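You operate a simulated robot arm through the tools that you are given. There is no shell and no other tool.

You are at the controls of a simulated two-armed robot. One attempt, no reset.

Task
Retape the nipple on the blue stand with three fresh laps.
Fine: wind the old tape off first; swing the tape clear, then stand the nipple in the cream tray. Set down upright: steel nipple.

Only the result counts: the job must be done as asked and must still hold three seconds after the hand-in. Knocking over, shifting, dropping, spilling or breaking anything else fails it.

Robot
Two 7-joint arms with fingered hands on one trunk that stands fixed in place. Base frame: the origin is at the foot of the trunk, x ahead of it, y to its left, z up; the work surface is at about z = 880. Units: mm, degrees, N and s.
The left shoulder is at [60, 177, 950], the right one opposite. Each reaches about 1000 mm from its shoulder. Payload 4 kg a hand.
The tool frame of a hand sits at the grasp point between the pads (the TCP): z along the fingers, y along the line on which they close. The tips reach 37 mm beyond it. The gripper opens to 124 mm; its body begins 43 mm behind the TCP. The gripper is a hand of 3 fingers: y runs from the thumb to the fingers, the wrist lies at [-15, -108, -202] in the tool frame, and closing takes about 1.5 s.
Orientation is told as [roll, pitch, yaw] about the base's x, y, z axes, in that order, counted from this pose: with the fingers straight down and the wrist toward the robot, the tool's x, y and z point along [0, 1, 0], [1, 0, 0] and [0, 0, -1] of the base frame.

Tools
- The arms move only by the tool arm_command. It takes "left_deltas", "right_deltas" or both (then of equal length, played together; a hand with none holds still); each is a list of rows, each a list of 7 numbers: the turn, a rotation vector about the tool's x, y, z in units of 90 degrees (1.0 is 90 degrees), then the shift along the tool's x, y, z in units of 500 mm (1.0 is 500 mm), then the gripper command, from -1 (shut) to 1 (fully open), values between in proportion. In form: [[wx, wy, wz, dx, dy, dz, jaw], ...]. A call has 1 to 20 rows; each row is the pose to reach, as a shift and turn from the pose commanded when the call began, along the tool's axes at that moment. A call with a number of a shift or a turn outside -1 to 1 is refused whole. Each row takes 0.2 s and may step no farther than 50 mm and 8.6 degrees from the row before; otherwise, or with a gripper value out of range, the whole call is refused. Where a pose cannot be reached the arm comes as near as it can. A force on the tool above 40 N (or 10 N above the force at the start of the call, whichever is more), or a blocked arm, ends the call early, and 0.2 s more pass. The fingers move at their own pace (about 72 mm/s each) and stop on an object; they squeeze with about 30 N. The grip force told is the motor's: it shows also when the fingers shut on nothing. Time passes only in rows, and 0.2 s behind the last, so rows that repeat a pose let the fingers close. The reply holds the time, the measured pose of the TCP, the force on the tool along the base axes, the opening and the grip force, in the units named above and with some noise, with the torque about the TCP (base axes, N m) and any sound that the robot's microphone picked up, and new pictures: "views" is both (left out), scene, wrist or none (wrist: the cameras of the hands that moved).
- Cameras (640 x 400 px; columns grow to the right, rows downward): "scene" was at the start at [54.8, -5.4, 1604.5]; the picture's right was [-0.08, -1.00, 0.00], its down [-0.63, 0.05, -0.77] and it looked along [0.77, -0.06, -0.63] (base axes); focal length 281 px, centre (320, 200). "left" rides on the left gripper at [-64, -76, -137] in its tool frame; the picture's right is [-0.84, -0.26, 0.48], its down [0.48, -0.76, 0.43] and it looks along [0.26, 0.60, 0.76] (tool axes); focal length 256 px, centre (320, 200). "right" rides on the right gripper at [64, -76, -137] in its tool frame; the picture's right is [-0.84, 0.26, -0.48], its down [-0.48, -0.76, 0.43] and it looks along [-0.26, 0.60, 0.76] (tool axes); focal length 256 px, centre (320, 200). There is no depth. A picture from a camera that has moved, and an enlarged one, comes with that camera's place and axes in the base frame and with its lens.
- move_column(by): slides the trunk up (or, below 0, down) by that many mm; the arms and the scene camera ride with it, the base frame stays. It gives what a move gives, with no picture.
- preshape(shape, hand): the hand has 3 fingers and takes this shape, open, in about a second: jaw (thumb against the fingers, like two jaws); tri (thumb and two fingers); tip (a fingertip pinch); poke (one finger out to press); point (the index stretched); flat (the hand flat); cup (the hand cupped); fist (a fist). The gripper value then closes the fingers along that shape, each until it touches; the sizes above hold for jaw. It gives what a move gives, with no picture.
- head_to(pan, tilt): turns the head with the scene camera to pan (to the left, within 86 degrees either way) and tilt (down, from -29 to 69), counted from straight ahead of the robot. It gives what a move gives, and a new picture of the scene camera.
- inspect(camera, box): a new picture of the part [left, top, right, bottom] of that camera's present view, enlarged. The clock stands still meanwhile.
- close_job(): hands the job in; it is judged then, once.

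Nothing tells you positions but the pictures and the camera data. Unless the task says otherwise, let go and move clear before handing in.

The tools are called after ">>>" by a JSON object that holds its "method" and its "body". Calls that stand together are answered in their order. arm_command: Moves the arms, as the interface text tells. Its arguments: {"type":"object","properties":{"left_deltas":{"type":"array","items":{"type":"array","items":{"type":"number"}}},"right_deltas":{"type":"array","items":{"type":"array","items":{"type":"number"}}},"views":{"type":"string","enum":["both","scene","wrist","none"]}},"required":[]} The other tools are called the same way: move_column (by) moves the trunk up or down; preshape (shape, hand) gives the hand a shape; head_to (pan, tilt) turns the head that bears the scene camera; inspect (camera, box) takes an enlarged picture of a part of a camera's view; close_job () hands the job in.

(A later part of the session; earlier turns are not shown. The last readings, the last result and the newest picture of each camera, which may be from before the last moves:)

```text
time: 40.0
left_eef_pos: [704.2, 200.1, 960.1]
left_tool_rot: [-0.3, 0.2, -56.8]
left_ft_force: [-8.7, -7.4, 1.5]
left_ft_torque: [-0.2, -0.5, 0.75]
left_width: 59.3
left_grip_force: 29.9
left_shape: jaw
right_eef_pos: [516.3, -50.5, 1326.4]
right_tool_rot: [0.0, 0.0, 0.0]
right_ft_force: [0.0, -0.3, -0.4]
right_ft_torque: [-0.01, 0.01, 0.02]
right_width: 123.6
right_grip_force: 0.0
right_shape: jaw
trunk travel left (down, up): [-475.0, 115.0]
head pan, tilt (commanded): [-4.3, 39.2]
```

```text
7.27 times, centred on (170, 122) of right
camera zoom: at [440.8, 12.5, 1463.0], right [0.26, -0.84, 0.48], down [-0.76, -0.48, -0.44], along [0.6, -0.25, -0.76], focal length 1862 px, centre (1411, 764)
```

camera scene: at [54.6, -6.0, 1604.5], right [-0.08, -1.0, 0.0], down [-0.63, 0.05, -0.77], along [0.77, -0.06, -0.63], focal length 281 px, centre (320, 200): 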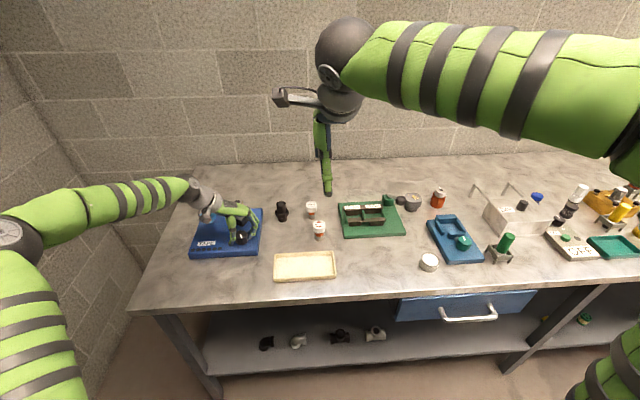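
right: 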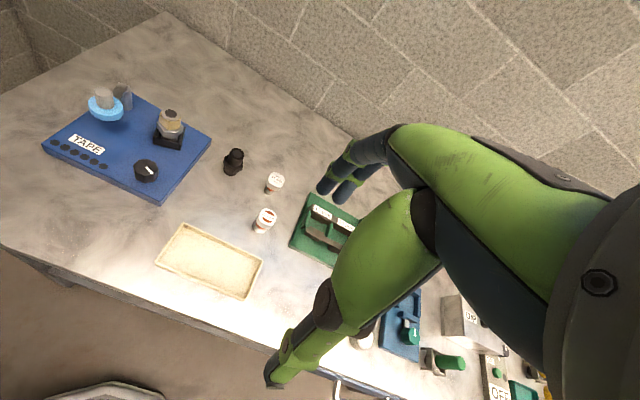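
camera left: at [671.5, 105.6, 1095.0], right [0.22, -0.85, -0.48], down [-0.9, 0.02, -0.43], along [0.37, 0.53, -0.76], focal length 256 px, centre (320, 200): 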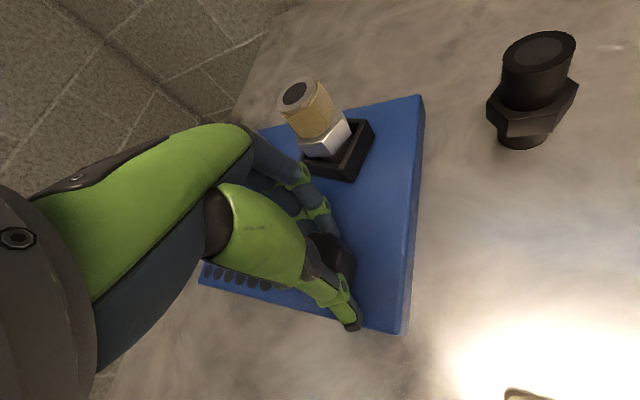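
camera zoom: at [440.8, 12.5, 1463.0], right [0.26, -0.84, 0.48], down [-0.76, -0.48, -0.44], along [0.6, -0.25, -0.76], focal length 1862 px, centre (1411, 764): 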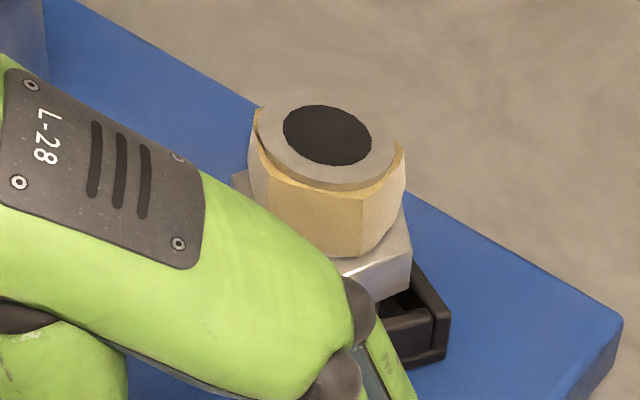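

There is now a +0.75 N·m resisting torque with the pointer near 28°, so this may be a clockwise end stop. I'll push a little further to see whether the knob or the grip gives.

>>> {"method": "arm_command", "body": {"left_deltas": [[0, 0, 0.06, 0, 0, 0, -1], [0, 0, 0.12, 0, 0, 0, -1], [0, 0, 0.12, 0, 0, 0, -1]], "views": "none"}}

>>> {"method": "inspect", "body": {"camera": "scene", "box": [215, 215, 265, 250]}}

>>> {"method": "inspect", "body": {"camera": "right", "box": [145, 95, 195, 150]}}

```text
time: 40.8
left_eef_pos: [704.5, 198.7, 958.8]
left_tool_rot: [-0.3, 0.2, -67.5]
left_ft_force: [-14.1, -11.0, 3.6]
left_ft_torque: [-0.4, -0.39, 0.74]
left_width: 59.3
left_grip_force: 29.9
left_shape: jaw
right_eef_pos: [515.5, -52.3, 1326.2]
right_tool_rot: [0.1, -0.1, 0.0]
right_ft_force: [-0.1, -0.4, 0.9]
right_ft_torque: [0.02, -0.02, -0.02]
right_width: 123.6
right_grip_force: 0.1
right_shape: jaw
trunk travel left (down, up): [-475.0, 115.0]
head pan, tilt (commanded): [-4.3, 39.2]
```

```text
11.43 times, centred on (240, 232) of scene
camera zoom: at [53.2, -6.6, 1604.6], right [-0.08, -1.0, 0.0], down [-0.63, 0.05, -0.78], along [0.77, -0.06, -0.63], focal length 3207 px, centre (1234, -171)
```

zoom: 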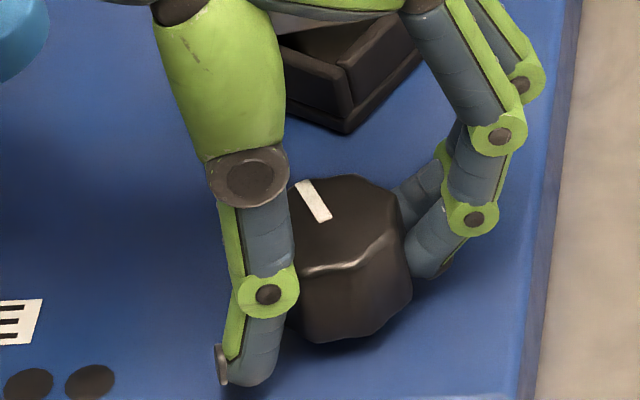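

```text
7.27 times, centred on (170, 122) of right
camera zoom: at [440.2, 12.0, 1463.2], right [0.26, -0.84, 0.48], down [-0.76, -0.48, -0.44], along [0.6, -0.25, -0.76], focal length 1862 px, centre (1411, 764)
```

zoom: 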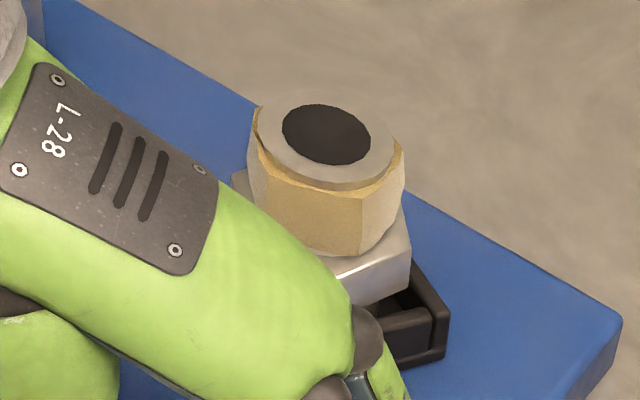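

The turntable did not move, so this is a real clockwise stop (pointer about 30°), and the counter-clockwise stop is about 340° of knob away. I'll now turn counter-clockwise over the whole range with the tape arm still clear and watch the old tape.

>>> {"method": "arm_command", "body": {"left_deltas": [[0, 0, -0.09, 0, 0, 0, -1], [0, 0, -0.18, 0, 0, 0, -1], [0, 0, -0.27, 0, 0, 0, -1], [0, 0, -0.36, 0, 0, 0, -1], [0, 0, -0.45, 0, 0, 0, -1], [0, 0, -0.54, 0, 0, 0, -1], [0, 0, -0.63, 0, 0, 0, -1], [0, 0, -0.72, 0, 0, 0, -1], [0, 0, -0.81, 0, 0, 0, -1], [0, 0, -0.9, 0, 0, 0, -1], [0, 0, -0.98, 0, 0, 0, -1], [0, 0, -0.98, 0, 0, 0, -1]], "views": "wrist"}}

>>> {"method": "inspect", "body": {"camera": "right", "box": [145, 95, 195, 150]}}

>>> {"method": "inspect", "body": {"camera": "left", "box": [240, 70, 400, 300]}}

```text
time: 43.4
left_eef_pos: [705.4, 198.5, 961.1]
left_tool_rot: [0.2, 0.1, 20.7]
left_ft_force: [-5.1, -7.6, 5.7]
left_ft_torque: [-0.01, -0.19, 0.07]
left_width: 58.5
left_grip_force: 30.3
left_shape: jaw
right_eef_pos: [517.0, -51.8, 1326.8]
right_tool_rot: [0.0, 0.0, 0.0]
right_ft_force: [0.9, 0.4, 0.0]
right_ft_torque: [0.02, -0.02, -0.03]
right_width: 123.6
right_grip_force: 0.1
right_shape: jaw
trunk travel left (down, up): [-475.0, 115.0]
head pan, tilt (commanded): [-4.3, 39.2]
camera left: at [656.0, 112.8, 1095.9], right [0.06, -0.87, -0.48], down [-0.88, 0.18, -0.43], along [0.47, 0.45, -0.76], focal length 256 px, centre (320, 200)
```

left: 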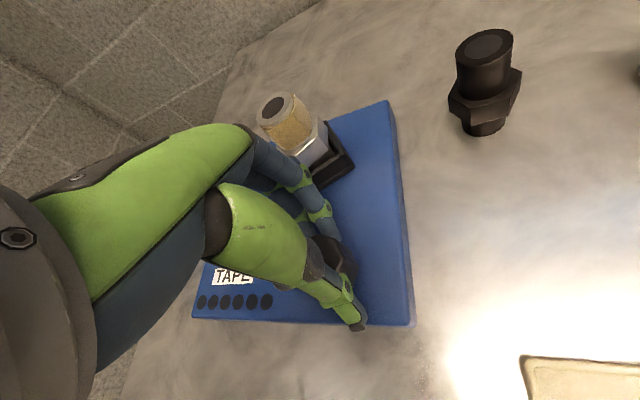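

```text
7.27 times, centred on (170, 122) of right
camera zoom: at [440.8, 12.2, 1463.1], right [0.26, -0.84, 0.48], down [-0.76, -0.48, -0.44], along [0.6, -0.25, -0.76], focal length 1862 px, centre (1411, 764)
```

zoom: 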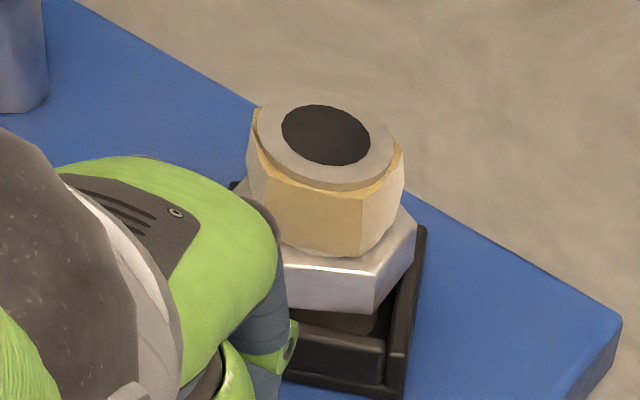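

```text
1.74 times, centred on (320, 185) of left
camera zoom: at [656.0, 112.8, 1095.9], right [0.06, -0.87, -0.48], down [-0.88, 0.18, -0.43], along [0.47, 0.45, -0.76], focal length 445 px, centre (320, 226)
```

zoom: 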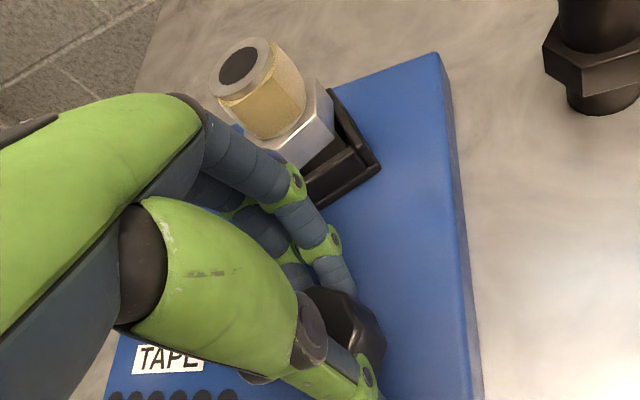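

The tape is unchanged after another 1.5 counter-clockwise laps. I'll continue with a merged counter-clockwise cycle.

>>> {"method": "arm_command", "body": {"left_deltas": [[0, 0, 0, 0, 0, 0, 0.35], [0, 0, 0.0944, 0.002, -0.001, 0.003, 0.35], [0, 0, 0.1889, 0.002, -0.001, 0.003, 0.35], [0, 0, 0.2833, 0.002, -0.001, 0.003, 0.35], [0, 0, 0.3778, 0.002, -0.001, 0.003, 0.35], [0, 0, 0.4722, 0.002, -0.001, 0.003, 0.35], [0, 0, 0.5667, 0.002, -0.001, 0.003, 0.35], [0, 0, 0.6611, 0.002, -0.001, 0.003, 0.35], [0, 0, 0.7556, 0.002, -0.001, 0.003, 0.35], [0, 0, 0.7556, 0.002, -0.001, 0.003, -0.5], [0, 0, 0.7556, 0.002, -0.001, 0.003, -1], [0, 0, 0.6611, 0.002, -0.001, 0.003, -1], [0, 0, 0.5667, 0.002, -0.001, 0.003, -1], [0, 0, 0.4722, 0.002, -0.001, 0.003, -1], [0, 0, 0.3778, 0.002, -0.001, 0.003, -1], [0, 0, 0.2833, 0.002, -0.001, 0.003, -1], [0, 0, 0.1889, 0.002, -0.001, 0.003, -1], [0, 0, 0.0944, 0.002, -0.001, 0.003, -1], [0, 0, 0, 0.002, -0.001, 0.003, -1], [0, 0, 0, 0.002, -0.001, 0.003, -1]], "views": "wrist"}}

>>> {"method": "inspect", "body": {"camera": "right", "box": [145, 95, 195, 150]}}

>>> {"method": "inspect", "body": {"camera": "left", "box": [240, 70, 400, 300]}}

```text
time: 47.6
left_eef_pos: [700.9, 202.1, 956.1]
left_tool_rot: [0.2, 0.3, 20.8]
left_ft_force: [-19.6, 11.3, 2.1]
left_ft_torque: [0.33, -0.02, -0.04]
left_width: 60.6
left_grip_force: 29.9
left_shape: jaw
right_eef_pos: [515.0, -50.9, 1326.4]
right_tool_rot: [0.0, -0.1, 0.0]
right_ft_force: [0.3, 0.2, 0.2]
right_ft_torque: [0.03, -0.02, 0.01]
right_width: 123.5
right_grip_force: 0.0
right_shape: jaw
trunk travel left (down, up): [-475.0, 115.0]
head pan, tilt (commanded): [-4.3, 39.2]
camera left: at [653.3, 116.5, 1093.0], right [0.06, -0.87, -0.48], down [-0.88, 0.18, -0.43], along [0.46, 0.45, -0.76], focal length 256 px, centre (320, 200)
```

left: 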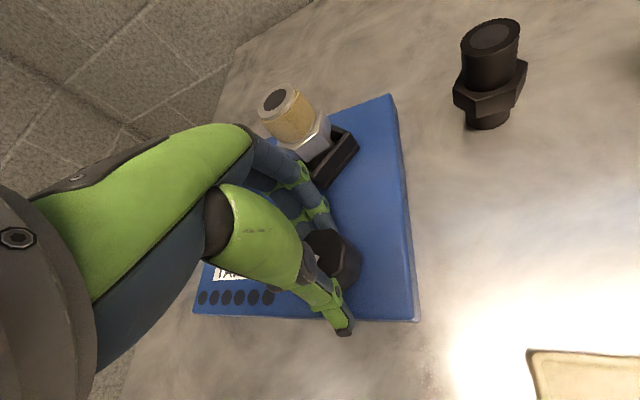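

```text
7.27 times, centred on (170, 122) of right
camera zoom: at [439.7, 14.2, 1463.4], right [0.26, -0.84, 0.48], down [-0.76, -0.48, -0.44], along [0.6, -0.26, -0.76], focal length 1862 px, centre (1411, 764)
```

zoom: 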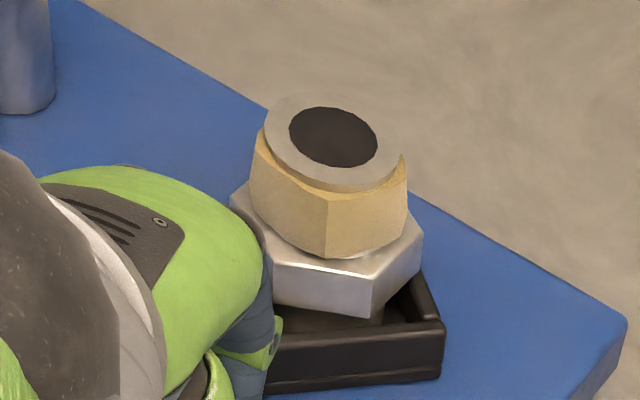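

```text
1.74 times, centred on (320, 185) of left
camera zoom: at [653.3, 116.5, 1093.0], right [0.06, -0.87, -0.48], down [-0.88, 0.18, -0.43], along [0.46, 0.45, -0.76], focal length 445 px, centre (320, 226)
```

zoom: 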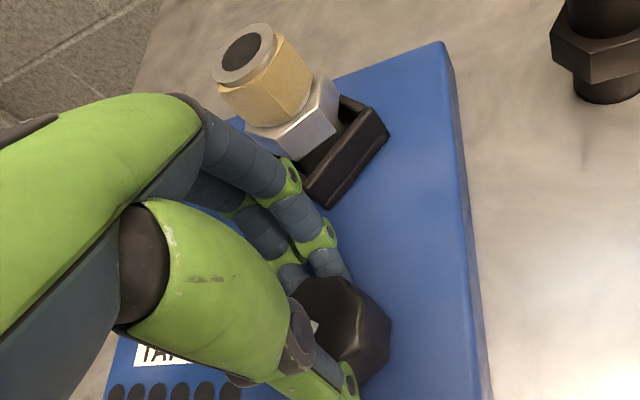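

The tape is still on after more counter-clockwise laps, so turning with the arm clear seems to do nothing. I'll let go of the knob, rise clear and look at the tape arm so I can swing it in and test.

>>> {"method": "arm_command", "body": {"left_deltas": [[0, 0, 0, 0, 0, 0, 0.35], [0, 0, 0, 0, 0, 0, 0.35], [0, 0, 0.08, 0, -0.01, -0.08, 0.35], [0, 0, 0.16, 0, -0.03, -0.16, 0.35], [0, 0, 0.23, 0, -0.06, -0.24, 0.35], [0, 0, 0.23, 0, -0.1, -0.32, 0.35], [0, 0, 0.23, 0, -0.14, -0.38, 0.35]], "views": "both"}}

>>> {"method": "inspect", "body": {"camera": "right", "box": [80, 60, 220, 200]}}

>>> {"method": "inspect", "body": {"camera": "scene", "box": [185, 185, 275, 260]}}

```text
time: 49.2
left_eef_pos: [637.3, 177.5, 1147.6]
left_tool_rot: [0.1, 0.3, 0.0]
left_ft_force: [-0.3, 0.4, -0.5]
left_ft_torque: [-0.02, 0.02, -0.01]
left_width: 83.4
left_grip_force: 0.0
left_shape: jaw
right_eef_pos: [517.5, -50.8, 1326.6]
right_tool_rot: [0.0, 0.0, 0.0]
right_ft_force: [-0.3, -0.9, 0.1]
right_ft_torque: [0.02, 0.03, 0.0]
right_width: 123.9
right_grip_force: 0.0
right_shape: jaw
trunk travel left (down, up): [-475.0, 115.0]
head pan, tilt (commanded): [-4.3, 39.2]
camera scene: at [54.1, -5.2, 1604.5], right [-0.08, -1.0, 0.0], down [-0.63, 0.05, -0.77], along [0.77, -0.06, -0.63], focal length 281 px, centre (320, 200)
camera left: at [561.4, 113.1, 1284.4], right [-0.26, -0.84, -0.48], down [-0.76, 0.48, -0.43], along [0.59, 0.26, -0.76], focal length 256 px, centre (320, 200)
```

scene: 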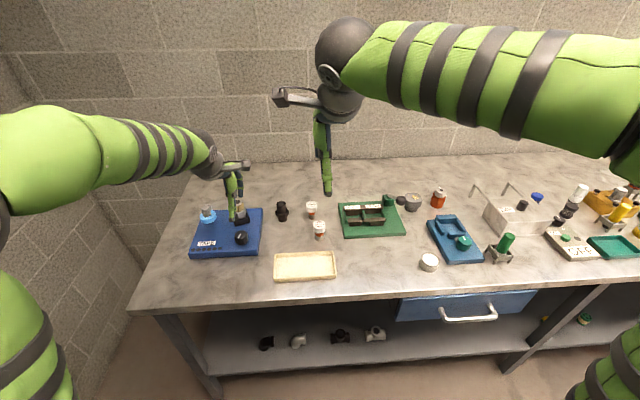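
left: 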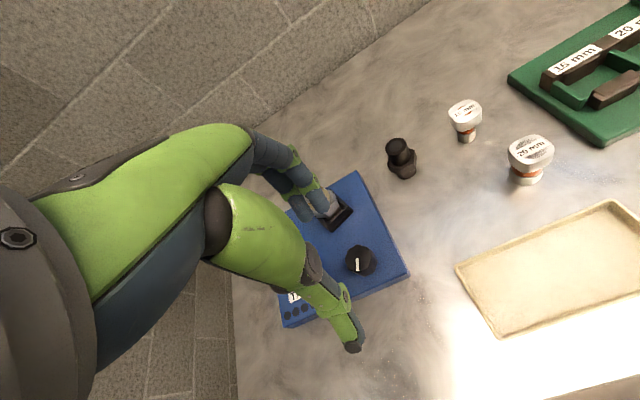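

```text
2.86 times, centred on (150, 130) of right
camera zoom: at [441.0, 13.3, 1462.9], right [0.26, -0.84, 0.48], down [-0.76, -0.48, -0.43], along [0.6, -0.25, -0.76], focal length 731 px, centre (806, 400)
```

zoom: 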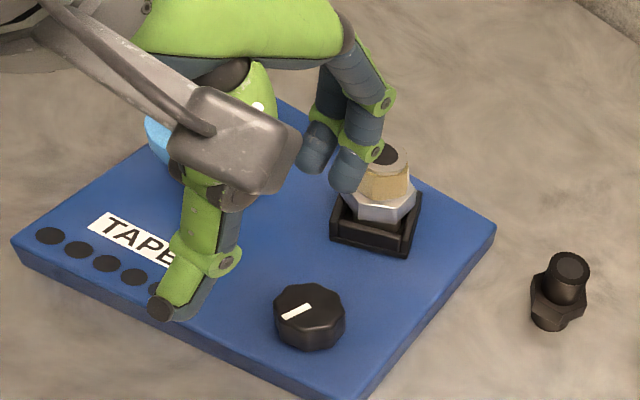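

```text
5.33 times, centred on (230, 222) of scene
camera zoom: at [54.1, -5.2, 1604.5], right [-0.08, -1.0, 0.0], down [-0.63, 0.05, -0.77], along [0.77, -0.06, -0.63], focal length 1497 px, centre (800, 80)
```

zoom: 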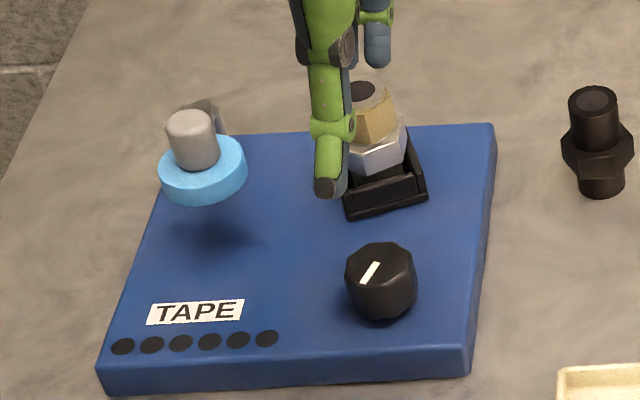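

The tape roll's grey handle is near (756, 307) with its top at about z 1020, and its pivot is near (832, 333). I'm moving the open left hand above the handle and checking alignment.

>>> {"method": "arm_command", "body": {"left_deltas": [[0, 0, 0, 0.05, 0.045, 0.0, 0.35], [0, 0, 0, 0.1, 0.09, 0.0, 0.35], [0, 0, 0, 0.15, 0.14, 0.02, 0.35], [0, 0, 0, 0.2, 0.19, 0.05, 0.35], [0, 0, 0, 0.259, 0.2374, 0.095, 0.35], [0, 0, 0, 0.259, 0.2374, 0.095, 0.35]], "views": "wrist"}}

>>> {"method": "inspect", "body": {"camera": "right", "box": [60, 50, 200, 190]}}

>>> {"method": "inspect", "body": {"camera": "scene", "box": [175, 165, 275, 250]}}

>>> {"method": "inspect", "body": {"camera": "left", "box": [220, 130, 400, 320]}}

```text
time: 50.6
left_eef_pos: [758.8, 307.4, 1099.0]
left_tool_rot: [0.1, 0.3, -0.1]
left_ft_force: [-0.1, -0.4, -0.7]
left_ft_torque: [0.01, 0.02, 0.0]
left_width: 83.7
left_grip_force: 0.0
left_shape: jaw
right_eef_pos: [516.6, -51.4, 1326.2]
right_tool_rot: [0.0, 0.0, 0.0]
right_ft_force: [0.1, 0.2, 0.2]
right_ft_torque: [0.01, 0.01, 0.02]
right_width: 123.6
right_grip_force: 0.0
right_shape: jaw
trunk travel left (down, up): [-475.0, 115.0]
head pan, tilt (commanded): [-4.3, 39.2]
camera left: at [682.9, 243.9, 1234.9], right [-0.26, -0.84, -0.48], down [-0.76, 0.48, -0.43], along [0.59, 0.26, -0.76], focal length 256 px, centre (320, 200)
```

left: 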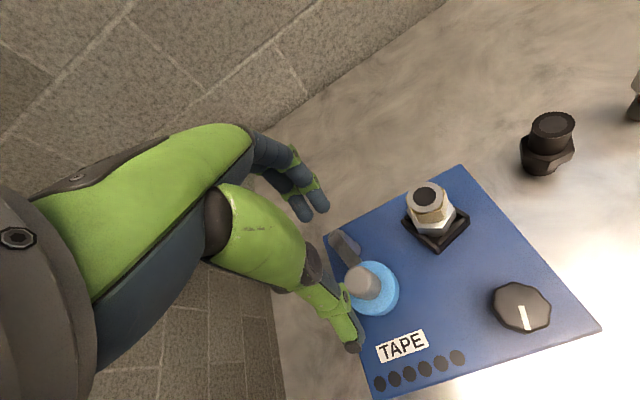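

```text
2.86 times, centred on (130, 120) of right
camera zoom: at [441.2, 12.6, 1463.0], right [0.26, -0.84, 0.48], down [-0.76, -0.48, -0.44], along [0.6, -0.25, -0.76], focal length 731 px, centre (863, 429)
```

zoom: 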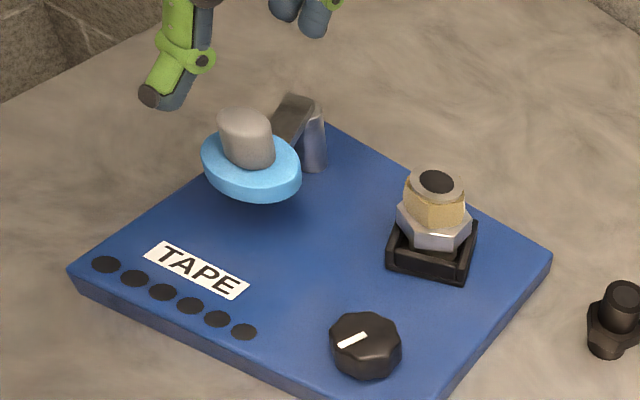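

```text
4.71 times, centred on (225, 208) of scene
camera zoom: at [54.3, -6.0, 1604.6], right [-0.08, -1.0, 0.0], down [-0.63, 0.05, -0.77], along [0.77, -0.06, -0.63], focal length 1321 px, centre (767, 165)
```

zoom: 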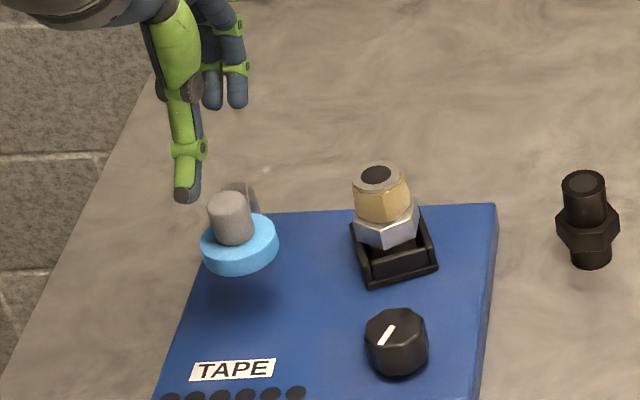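

```text
2.11 times, centred on (310, 225) of left
camera zoom: at [682.9, 243.9, 1234.9], right [-0.26, -0.84, -0.48], down [-0.76, 0.48, -0.43], along [0.59, 0.26, -0.76], focal length 539 px, centre (341, 147)
```

zoom: 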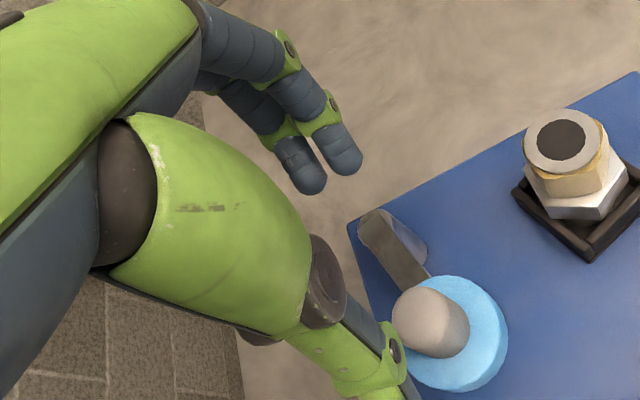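

The handle is just about under the hand, near (755, 307). I'm lowering to z≈1038 and closing on the handle.

>>> {"method": "arm_command", "body": {"left_deltas": [[0, 0, 0, 0, -0.004, 0.04, 0.35], [0, 0, 0, 0, -0.004, 0.08, 0.35], [0, 0, 0, 0, -0.004, 0.122, 0.35], [0, 0, 0, 0, -0.004, 0.122, 0.35]], "views": "wrist"}}

>>> {"method": "inspect", "body": {"camera": "right", "box": [80, 50, 160, 130]}}

>>> {"method": "inspect", "body": {"camera": "scene", "box": [185, 175, 255, 235]}}

>>> {"method": "inspect", "body": {"camera": "left", "box": [220, 130, 400, 320]}}

```text
time: 51.6
left_eef_pos: [757.9, 306.3, 1036.3]
left_tool_rot: [0.1, 0.3, -0.1]
left_ft_force: [-0.4, -0.2, 0.3]
left_ft_torque: [0.01, 0.02, -0.01]
left_width: 83.5
left_grip_force: 0.1
left_shape: jaw
right_eef_pos: [516.7, -52.2, 1324.4]
right_tool_rot: [0.0, 0.0, 0.0]
right_ft_force: [0.0, 0.2, 0.4]
right_ft_torque: [0.0, 0.01, 0.01]
right_width: 123.7
right_grip_force: 0.0
right_shape: jaw
trunk travel left (down, up): [-475.0, 115.0]
head pan, tilt (commanded): [-4.3, 39.2]
camera left: at [680.5, 243.3, 1172.9], right [-0.26, -0.84, -0.48], down [-0.76, 0.48, -0.43], along [0.59, 0.26, -0.76], focal length 256 px, centre (320, 200)
```

left: 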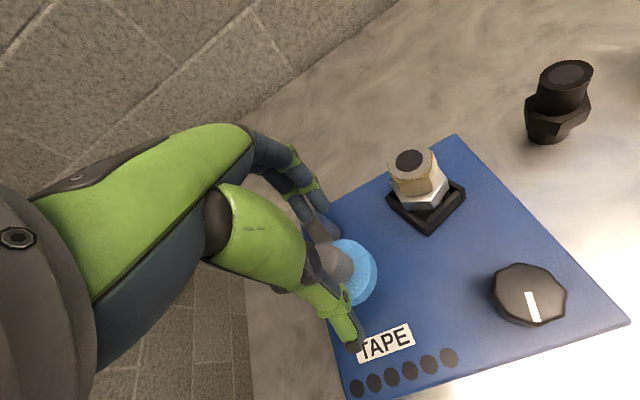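

```text
5.00 times, centred on (120, 90) of right
camera zoom: at [441.7, 13.1, 1462.7], right [0.26, -0.84, 0.48], down [-0.76, -0.48, -0.43], along [0.6, -0.25, -0.76], focal length 1280 px, centre (1320, 750)
```

zoom: 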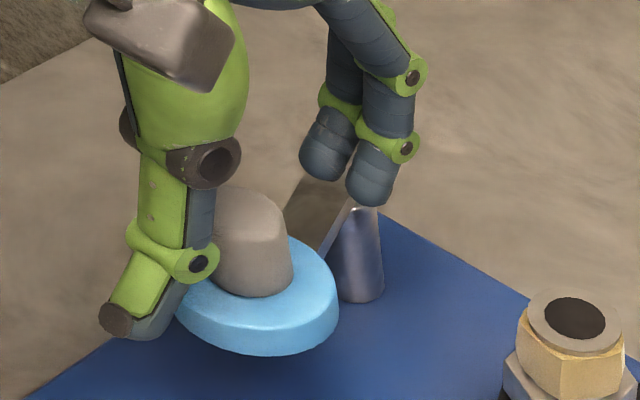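

```text
6.67 times, centred on (220, 205) of scene
camera zoom: at [54.8, -5.5, 1604.5], right [-0.08, -1.0, 0.0], down [-0.63, 0.05, -0.77], along [0.77, -0.06, -0.63], focal length 1871 px, centre (987, 167)
```

zoom: 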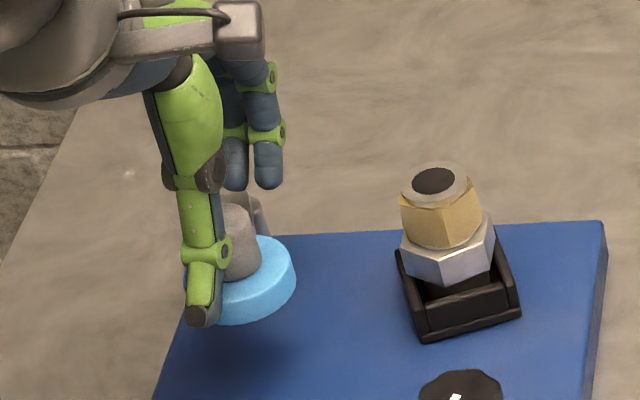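

```text
2.11 times, centred on (310, 225) of left
camera zoom: at [680.5, 243.3, 1172.9], right [-0.26, -0.84, -0.48], down [-0.76, 0.48, -0.43], along [0.59, 0.26, -0.76], focal length 539 px, centre (341, 147)
```

zoom: 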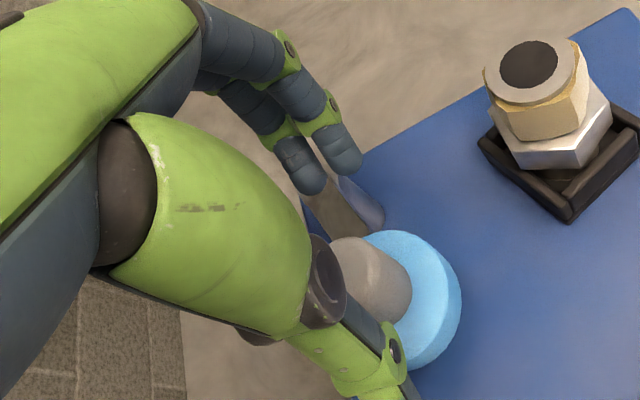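

The handle sits between the thumb and fingers, so I'm closing on it gently.

>>> {"method": "arm_command", "body": {"left_deltas": [[0, 0, 0, 0, 0, 0, 0], [0, 0, 0, 0, 0, 0, -0.3], [0, 0, 0, 0, 0, 0, -0.6], [0, 0, 0, 0, 0, 0, -1], [0, 0, 0, 0, 0, 0, -1], [0, 0, 0, 0, 0, 0, -1]], "views": "wrist"}}

>>> {"method": "inspect", "body": {"camera": "right", "box": [80, 50, 160, 130]}}

```text
time: 53.0
left_eef_pos: [756.1, 306.6, 1037.5]
left_tool_rot: [0.1, 0.2, 0.0]
left_ft_force: [-4.1, -0.6, 6.5]
left_ft_torque: [0.0, -0.36, -0.01]
left_width: 29.7
left_grip_force: 30.0
left_shape: jaw
right_eef_pos: [516.8, -52.4, 1325.8]
right_tool_rot: [-0.1, -0.1, -0.1]
right_ft_force: [0.7, -0.5, 0.0]
right_ft_torque: [0.01, 0.0, 0.0]
right_width: 123.5
right_grip_force: 0.1
right_shape: jaw
trunk travel left (down, up): [-475.0, 115.0]
head pan, tilt (commanded): [-4.3, 39.2]
camera left: at [679.9, 242.9, 1174.2], right [-0.26, -0.84, -0.48], down [-0.76, 0.48, -0.43], along [0.59, 0.26, -0.76], focal length 256 px, centre (320, 200)
```

left: 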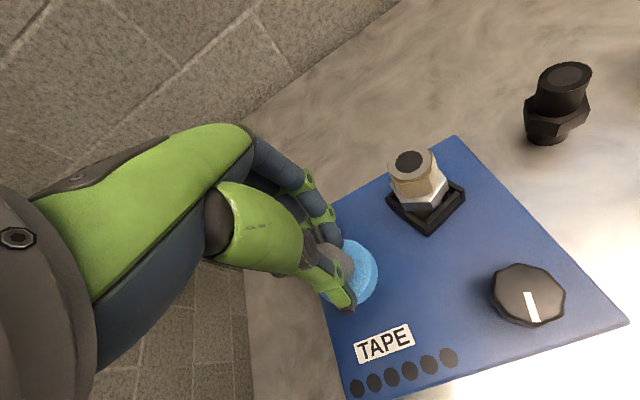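

```text
5.00 times, centred on (120, 90) of right
camera zoom: at [440.8, 12.8, 1463.1], right [0.26, -0.84, 0.48], down [-0.76, -0.48, -0.44], along [0.6, -0.25, -0.76], focal length 1280 px, centre (1320, 750)
```

zoom: 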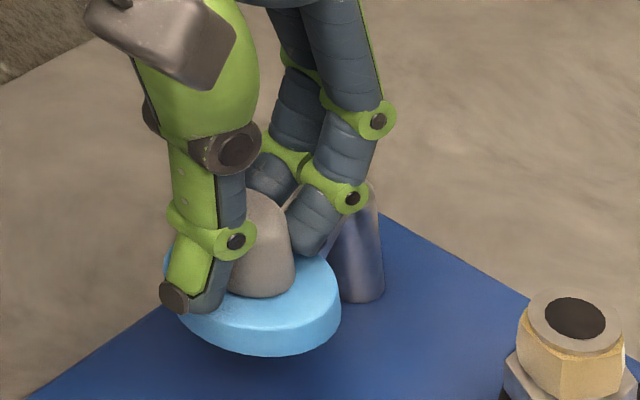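

The handle is held firmly. I'm swinging it on an arc about the pivot toward the nipple, turning the hand along with it, and stopping short to look.

>>> {"method": "arm_command", "body": {"left_deltas": [[0, 0, -0.0667, -0.0164, 0.0058, 0, -1], [0, 0, -0.1333, -0.0318, 0.0134, 0, -1], [0, 0, -0.2, -0.0466, 0.0224, 0, -1], [0, 0, -0.2667, -0.0602, 0.0328, 0, -1], [0, 0, -0.2667, -0.0602, 0.0328, 0, -1]], "views": "wrist"}}

>>> {"method": "inspect", "body": {"camera": "right", "box": [80, 50, 200, 170]}}

>>> {"method": "inspect", "body": {"camera": "scene", "box": [185, 175, 265, 245]}}

```text
time: 54.2
left_eef_pos: [770.5, 276.6, 1039.2]
left_tool_rot: [0.2, 0.3, 24.1]
left_ft_force: [2.8, 2.9, 2.7]
left_ft_torque: [0.28, -0.54, 0.04]
left_width: 28.5
left_grip_force: 30.3
left_shape: jaw
right_eef_pos: [518.0, -50.2, 1327.0]
right_tool_rot: [0.0, 0.0, 0.0]
right_ft_force: [-0.4, -0.7, -0.4]
right_ft_torque: [0.0, 0.02, -0.03]
right_width: 123.6
right_grip_force: 0.2
right_shape: jaw
trunk travel left (down, up): [-475.0, 115.0]
head pan, tilt (commanded): [-4.3, 39.2]
camera left: at [728.4, 187.8, 1174.5], right [0.1, -0.87, -0.48], down [-0.89, 0.13, -0.43], along [0.44, 0.48, -0.76], focal length 256 px, centre (320, 200)
```

left: 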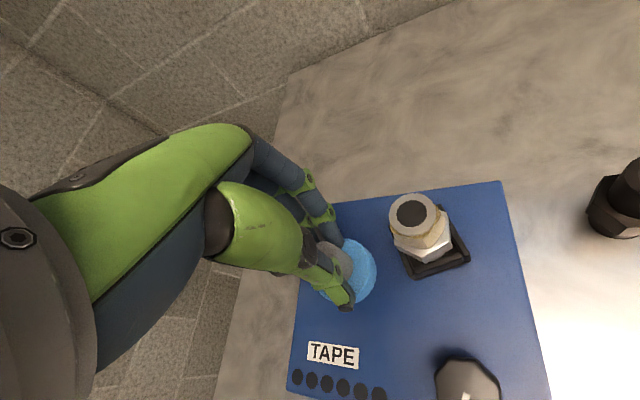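

```text
3.33 times, centred on (140, 110) of right
camera zoom: at [441.7, 13.4, 1462.7], right [0.26, -0.84, 0.48], down [-0.76, -0.48, -0.43], along [0.6, -0.26, -0.76], focal length 853 px, centre (920, 500)
```

zoom: 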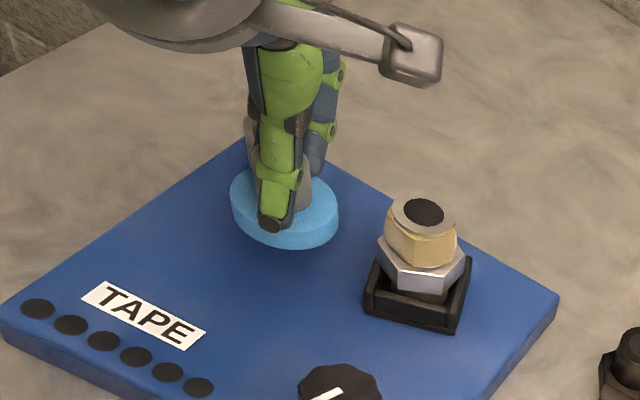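

```text
5.71 times, centred on (225, 210) of scene
camera zoom: at [54.8, -5.1, 1604.5], right [-0.08, -1.0, 0.0], down [-0.63, 0.05, -0.77], along [0.77, -0.06, -0.63], focal length 1604 px, centre (863, 143)
```

zoom: 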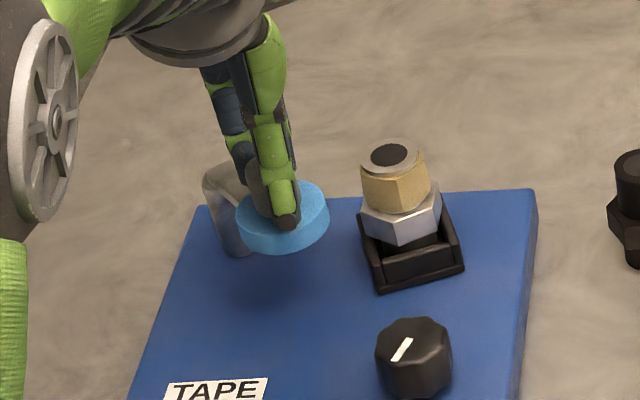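

The arm swings easily. I'm continuing 12° more toward the nipple and watching the force for contact.

>>> {"method": "arm_command", "body": {"left_deltas": [[0, 0, -0.0667, -0.0164, 0.0058, 0, -1], [0, 0, -0.1, -0.0243, 0.0095, 0, -1], [0, 0, -0.1333, -0.0318, 0.0134, 0, -1], [0, 0, -0.1333, -0.0318, 0.0134, 0, -1]], "views": "wrist"}}

>>> {"method": "inspect", "body": {"camera": "right", "box": [80, 50, 200, 170]}}

>>> {"method": "inspect", "body": {"camera": "left", "box": [300, 180, 480, 310]}}

```text
time: 55.2
left_eef_pos: [783.7, 264.8, 1038.9]
left_tool_rot: [0.2, 0.1, 36.2]
left_ft_force: [3.6, 7.5, 6.0]
left_ft_torque: [0.54, -0.49, 0.06]
left_width: 28.2
left_grip_force: 29.7
left_shape: jaw
right_eef_pos: [517.3, -48.9, 1325.0]
right_tool_rot: [0.0, 0.0, 0.0]
right_ft_force: [0.3, 0.0, 0.3]
right_ft_torque: [0.0, 0.03, 0.01]
right_width: 123.7
right_grip_force: 0.1
right_shape: jaw
trunk travel left (down, up): [-475.0, 115.0]
head pan, tilt (commanded): [-4.3, 39.2]
camera left: at [760.5, 169.0, 1174.3], right [0.28, -0.83, -0.49], down [-0.9, -0.06, -0.43], along [0.33, 0.56, -0.76], focal length 256 px, centre (320, 200)
```

left: 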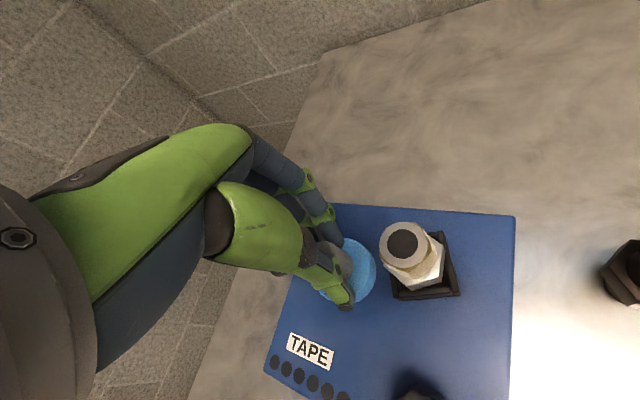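

```text
3.33 times, centred on (140, 110) of right
camera zoom: at [441.6, 13.6, 1462.8], right [0.26, -0.84, 0.48], down [-0.76, -0.48, -0.43], along [0.6, -0.26, -0.76], focal length 853 px, centre (920, 500)
```

zoom: 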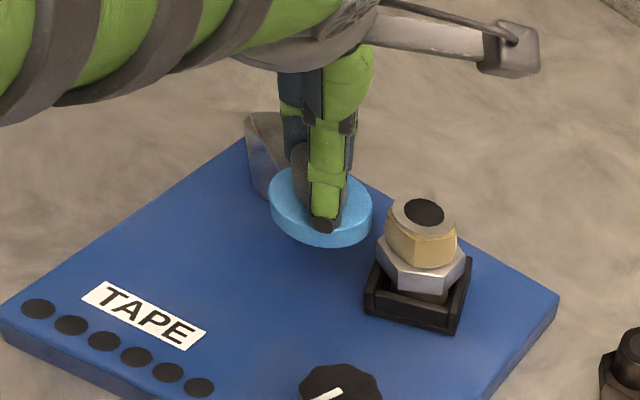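

```text
3.08 times, centred on (390, 245) of left
camera zoom: at [760.5, 169.0, 1174.3], right [0.28, -0.83, -0.49], down [-0.9, -0.06, -0.43], along [0.33, 0.56, -0.76], focal length 788 px, centre (105, 62)
```

zoom: 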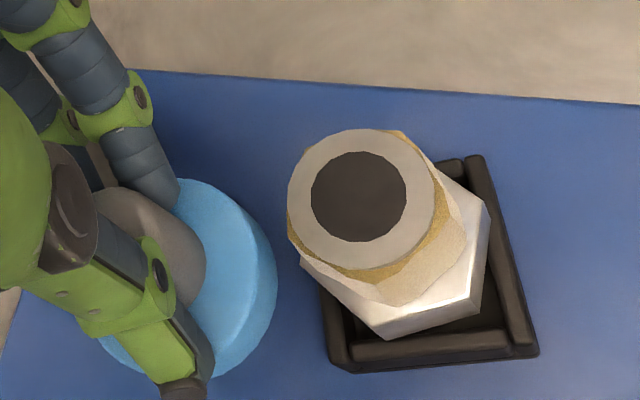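

There is still a small gap between the roll and the nipple. I'm continuing in smaller steps until contact.

>>> {"method": "arm_command", "body": {"left_deltas": [[0, 0, -0.0333, -0.0083, 0.0027, 0, -1], [0, 0, -0.0667, -0.0164, 0.0058, 0, -1], [0, 0, -0.0667, -0.0164, 0.0058, 0, -1]], "views": "none"}}

>>> {"method": "inspect", "body": {"camera": "right", "box": [100, 70, 200, 170]}}

>>> {"method": "inspect", "body": {"camera": "left", "box": [300, 180, 480, 310]}}

```text
time: 56.0
left_eef_pos: [792.0, 259.5, 1038.9]
left_tool_rot: [0.2, 0.0, 42.0]
left_ft_force: [4.1, 9.1, 9.7]
left_ft_torque: [0.68, -0.52, 0.07]
left_width: 27.8
left_grip_force: 29.7
left_shape: jaw
right_eef_pos: [517.0, -49.4, 1326.2]
right_tool_rot: [0.0, 0.0, 0.0]
right_ft_force: [-0.8, -0.5, 0.5]
right_ft_torque: [0.01, 0.02, 0.01]
right_width: 123.6
right_grip_force: 0.0
right_shape: jaw
trunk travel left (down, up): [-475.0, 115.0]
head pan, tilt (commanded): [-4.3, 39.2]
```

```text
4.00 times, centred on (150, 120) of right
camera zoom: at [441.4, 13.8, 1462.9], right [0.26, -0.84, 0.48], down [-0.76, -0.48, -0.43], along [0.6, -0.26, -0.76], focal length 1024 px, centre (1000, 520)
```

zoom: 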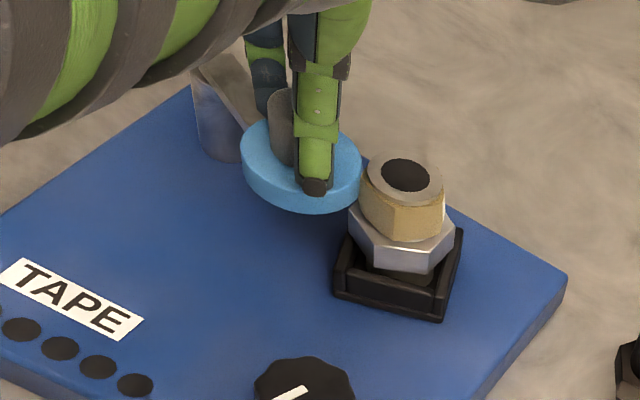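

```text
3.08 times, centred on (390, 245) of left
camera zoom: at [777.6, 161.8, 1174.1], right [0.37, -0.79, -0.49], down [-0.89, -0.15, -0.43], along [0.27, 0.59, -0.76], focal length 788 px, centre (105, 62)
```

zoom: 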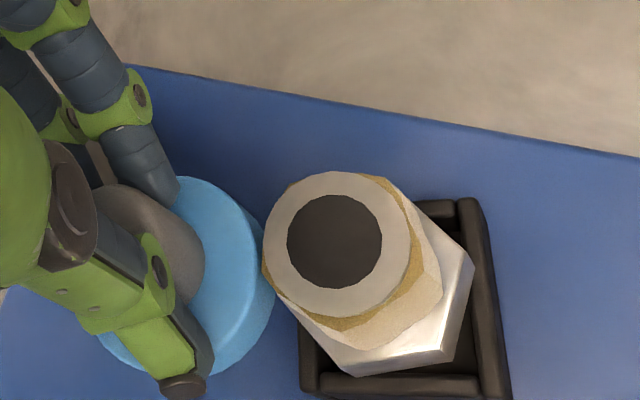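

The roll looks about to touch the nipple. A few degrees more, in tiny steps.

>>> {"method": "arm_command", "body": {"left_deltas": [[0, 0, -0.0167, -0.0042, 0.0013, 0, -1], [0, 0, -0.0333, -0.0083, 0.0027, 0, -1], [0, 0, -0.0333, -0.0083, 0.0027, 0, -1]], "views": "none"}}

>>> {"method": "inspect", "body": {"camera": "right", "box": [120, 90, 180, 150]}}

>>> {"method": "inspect", "body": {"camera": "left", "box": [300, 180, 480, 310]}}

```text
time: 56.8
left_eef_pos: [793.6, 257.4, 1038.2]
left_tool_rot: [0.2, 0.3, 45.1]
left_ft_force: [-7.0, 10.1, 9.3]
left_ft_torque: [0.72, -0.2, 0.03]
left_width: 27.6
left_grip_force: 30.1
left_shape: jaw
right_eef_pos: [516.0, -50.1, 1325.4]
right_tool_rot: [-0.1, -0.1, -0.1]
right_ft_force: [0.6, -0.2, -0.5]
right_ft_torque: [-0.02, 0.03, -0.02]
right_width: 123.7
right_grip_force: 0.1
right_shape: jaw
trunk travel left (down, up): [-475.0, 115.0]
head pan, tilt (commanded): [-4.3, 39.2]
```

```text
6.67 times, centred on (150, 120) of right
camera zoom: at [440.1, 14.0, 1463.2], right [0.26, -0.84, 0.48], down [-0.76, -0.48, -0.44], along [0.6, -0.26, -0.76], focal length 1707 px, centre (1453, 733)
```

zoom: 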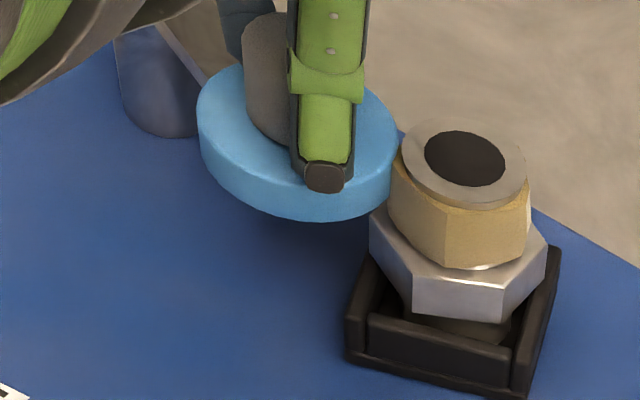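

```text
3.08 times, centred on (390, 245) of left
camera zoom: at [785.6, 159.6, 1174.0], right [0.41, -0.77, -0.49], down [-0.88, -0.2, -0.43], along [0.24, 0.6, -0.76], focal length 788 px, centre (105, 62)
```

zoom: 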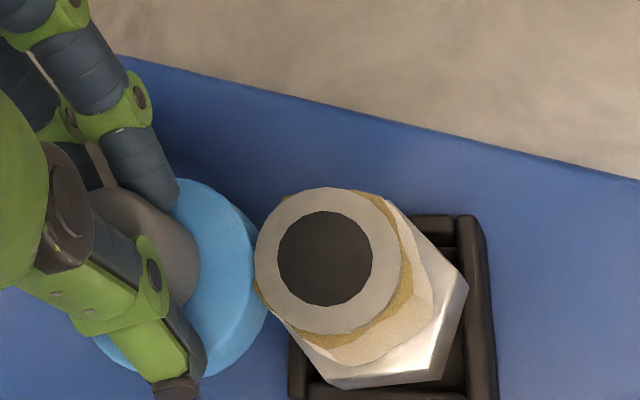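

Contact is felt (Fx reversed) and the roll touches the old tape. I'll release the handle, rise straight up and check that the arm stays in.

>>> {"method": "arm_command", "body": {"left_deltas": [[0, 0, 0, 0, 0, 0, 0], [0, 0, 0, 0, 0, 0, 0.35], [0, 0, 0, 0, 0, 0, 0.35], [0, 0, 0, 0, 0, -0.06, 0.35], [0, 0, 0, 0, 0, -0.14, 0.35], [0, 0, 0, 0, 0, -0.2, 0.35]], "views": "none"}}

>>> {"method": "inspect", "body": {"camera": "right", "box": [100, 70, 200, 170]}}

>>> {"method": "inspect", "body": {"camera": "left", "box": [280, 160, 480, 330]}}

```text
time: 58.2
left_eef_pos: [796.9, 257.3, 1137.1]
left_tool_rot: [0.2, 0.3, 45.0]
left_ft_force: [-0.4, 0.5, 0.5]
left_ft_torque: [-0.01, 0.0, 0.0]
left_width: 83.0
left_grip_force: 0.1
left_shape: jaw
right_eef_pos: [518.1, -50.3, 1325.6]
right_tool_rot: [0.0, 0.0, -0.1]
right_ft_force: [-0.3, 0.2, -0.6]
right_ft_torque: [-0.04, 0.01, 0.02]
right_width: 123.4
right_grip_force: 0.1
right_shape: jaw
trunk travel left (down, up): [-475.0, 115.0]
head pan, tilt (commanded): [-4.3, 39.2]
```

```text
4.00 times, centred on (150, 120) of right
camera zoom: at [441.4, 13.2, 1462.8], right [0.26, -0.84, 0.48], down [-0.76, -0.48, -0.43], along [0.6, -0.25, -0.76], focal length 1024 px, centre (1000, 520)
```

zoom: 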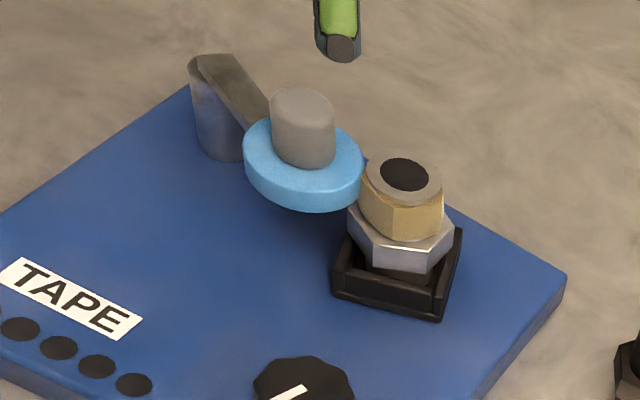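

```text
2.35 times, centred on (380, 245) of left
camera zoom: at [788.0, 158.6, 1273.9], right [0.41, -0.77, -0.49], down [-0.88, -0.2, -0.43], along [0.24, 0.6, -0.76], focal length 602 px, centre (179, 94)
```

zoom: 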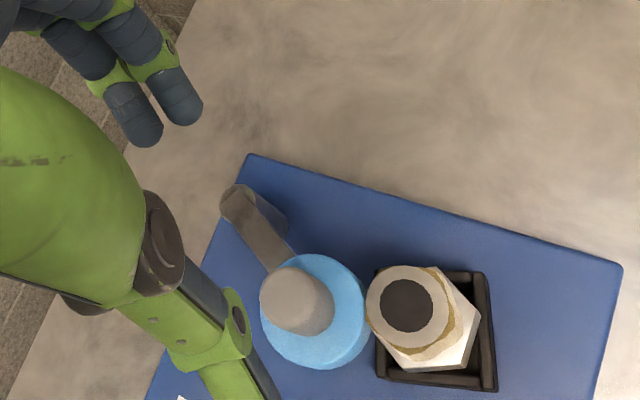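

The arm stays put with the roll against the nipple. I'm returning to the knob and will make a small test turn.

>>> {"method": "arm_command", "body": {"left_deltas": [[0, 0, 0.09, 0.0174, -0.0702, 0, 0.35], [0, 0, 0.18, 0.0349, -0.1405, 0, 0.35], [0, 0, 0.278, 0.0523, -0.2107, 0.04, 0.35], [0, 0, 0.278, 0.0523, -0.2107, 0.13, 0.35], [0, 0, 0.278, 0.0523, -0.2107, 0.22, 0.35], [0, 0, 0.278, 0.0523, -0.2107, 0.274, 0.35], [0, 0, 0.278, 0.0523, -0.2107, 0.274, 0.35]], "views": "wrist"}}

>>> {"method": "inspect", "body": {"camera": "left", "box": [220, 120, 420, 320]}}

```text
refused: row 3 steps farther than a row can; nothing moved
```

```text
2.00 times, centred on (320, 220) of left
camera zoom: at [788.0, 158.6, 1273.9], right [0.41, -0.77, -0.49], down [-0.88, -0.2, -0.43], along [0.24, 0.6, -0.76], focal length 512 px, centre (320, 160)
```

zoom: 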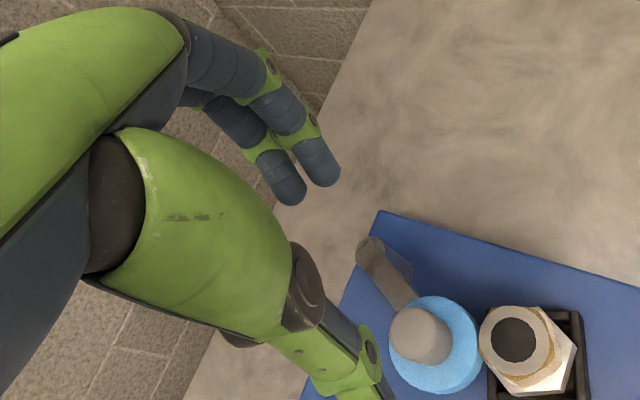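

The call was refused because one rotation step was too big, so nothing moved. I'm resending it with smaller steps.

>>> {"method": "arm_command", "body": {"left_deltas": [[0, 0, 0.07, 0.0131, -0.0527, 0, 0.35], [0, 0, 0.14, 0.0262, -0.1054, 0, 0.35], [0, 0, 0.21, 0.0392, -0.158, 0, 0.35], [0, 0, 0.278, 0.0523, -0.2107, 0.03, 0.35], [0, 0, 0.278, 0.0523, -0.2107, 0.12, 0.35], [0, 0, 0.278, 0.0523, -0.2107, 0.2, 0.35], [0, 0, 0.278, 0.0523, -0.2107, 0.274, 0.35], [0, 0, 0.278, 0.0523, -0.2107, 0.274, 0.35]], "views": "wrist"}}

>>> {"method": "inspect", "body": {"camera": "left", "box": [220, 120, 420, 320]}}

```text
time: 60.0
left_eef_pos: [704.6, 198.9, 1000.6]
left_tool_rot: [0.1, 0.3, 20.0]
left_ft_force: [0.3, -0.1, 0.1]
left_ft_torque: [0.02, 0.02, 0.0]
left_width: 83.3
left_grip_force: 0.1
left_shape: jaw
right_eef_pos: [518.9, -49.6, 1326.5]
right_tool_rot: [0.0, 0.0, 0.0]
right_ft_force: [0.1, -0.2, -1.2]
right_ft_torque: [-0.02, 0.02, 0.03]
right_width: 123.5
right_grip_force: 0.1
right_shape: jaw
trunk travel left (down, up): [-475.0, 115.0]
head pan, tilt (commanded): [-4.3, 39.2]
camera left: at [654.6, 114.3, 1137.0], right [0.04, -0.87, -0.48], down [-0.88, 0.2, -0.43], along [0.47, 0.44, -0.76], focal length 256 px, centre (320, 200)
```

left: 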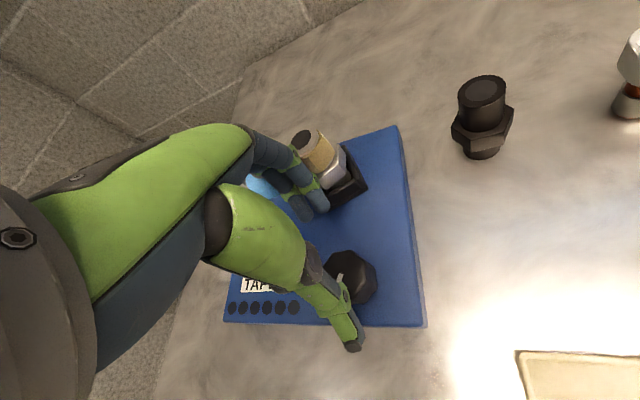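

```text
2.00 times, centred on (320, 220) of left
camera zoom: at [654.6, 114.3, 1137.0], right [0.04, -0.87, -0.48], down [-0.88, 0.2, -0.43], along [0.47, 0.44, -0.76], focal length 512 px, centre (320, 160)
```

zoom: 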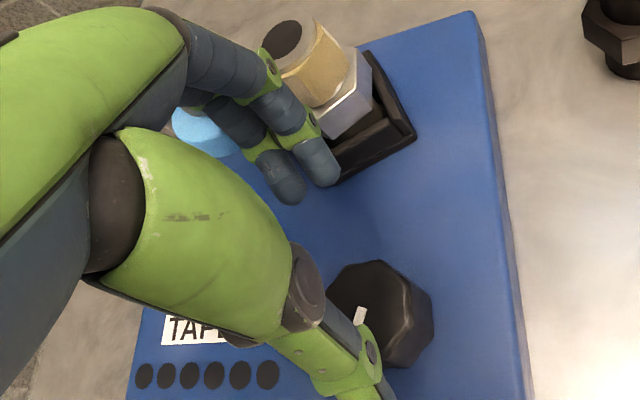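

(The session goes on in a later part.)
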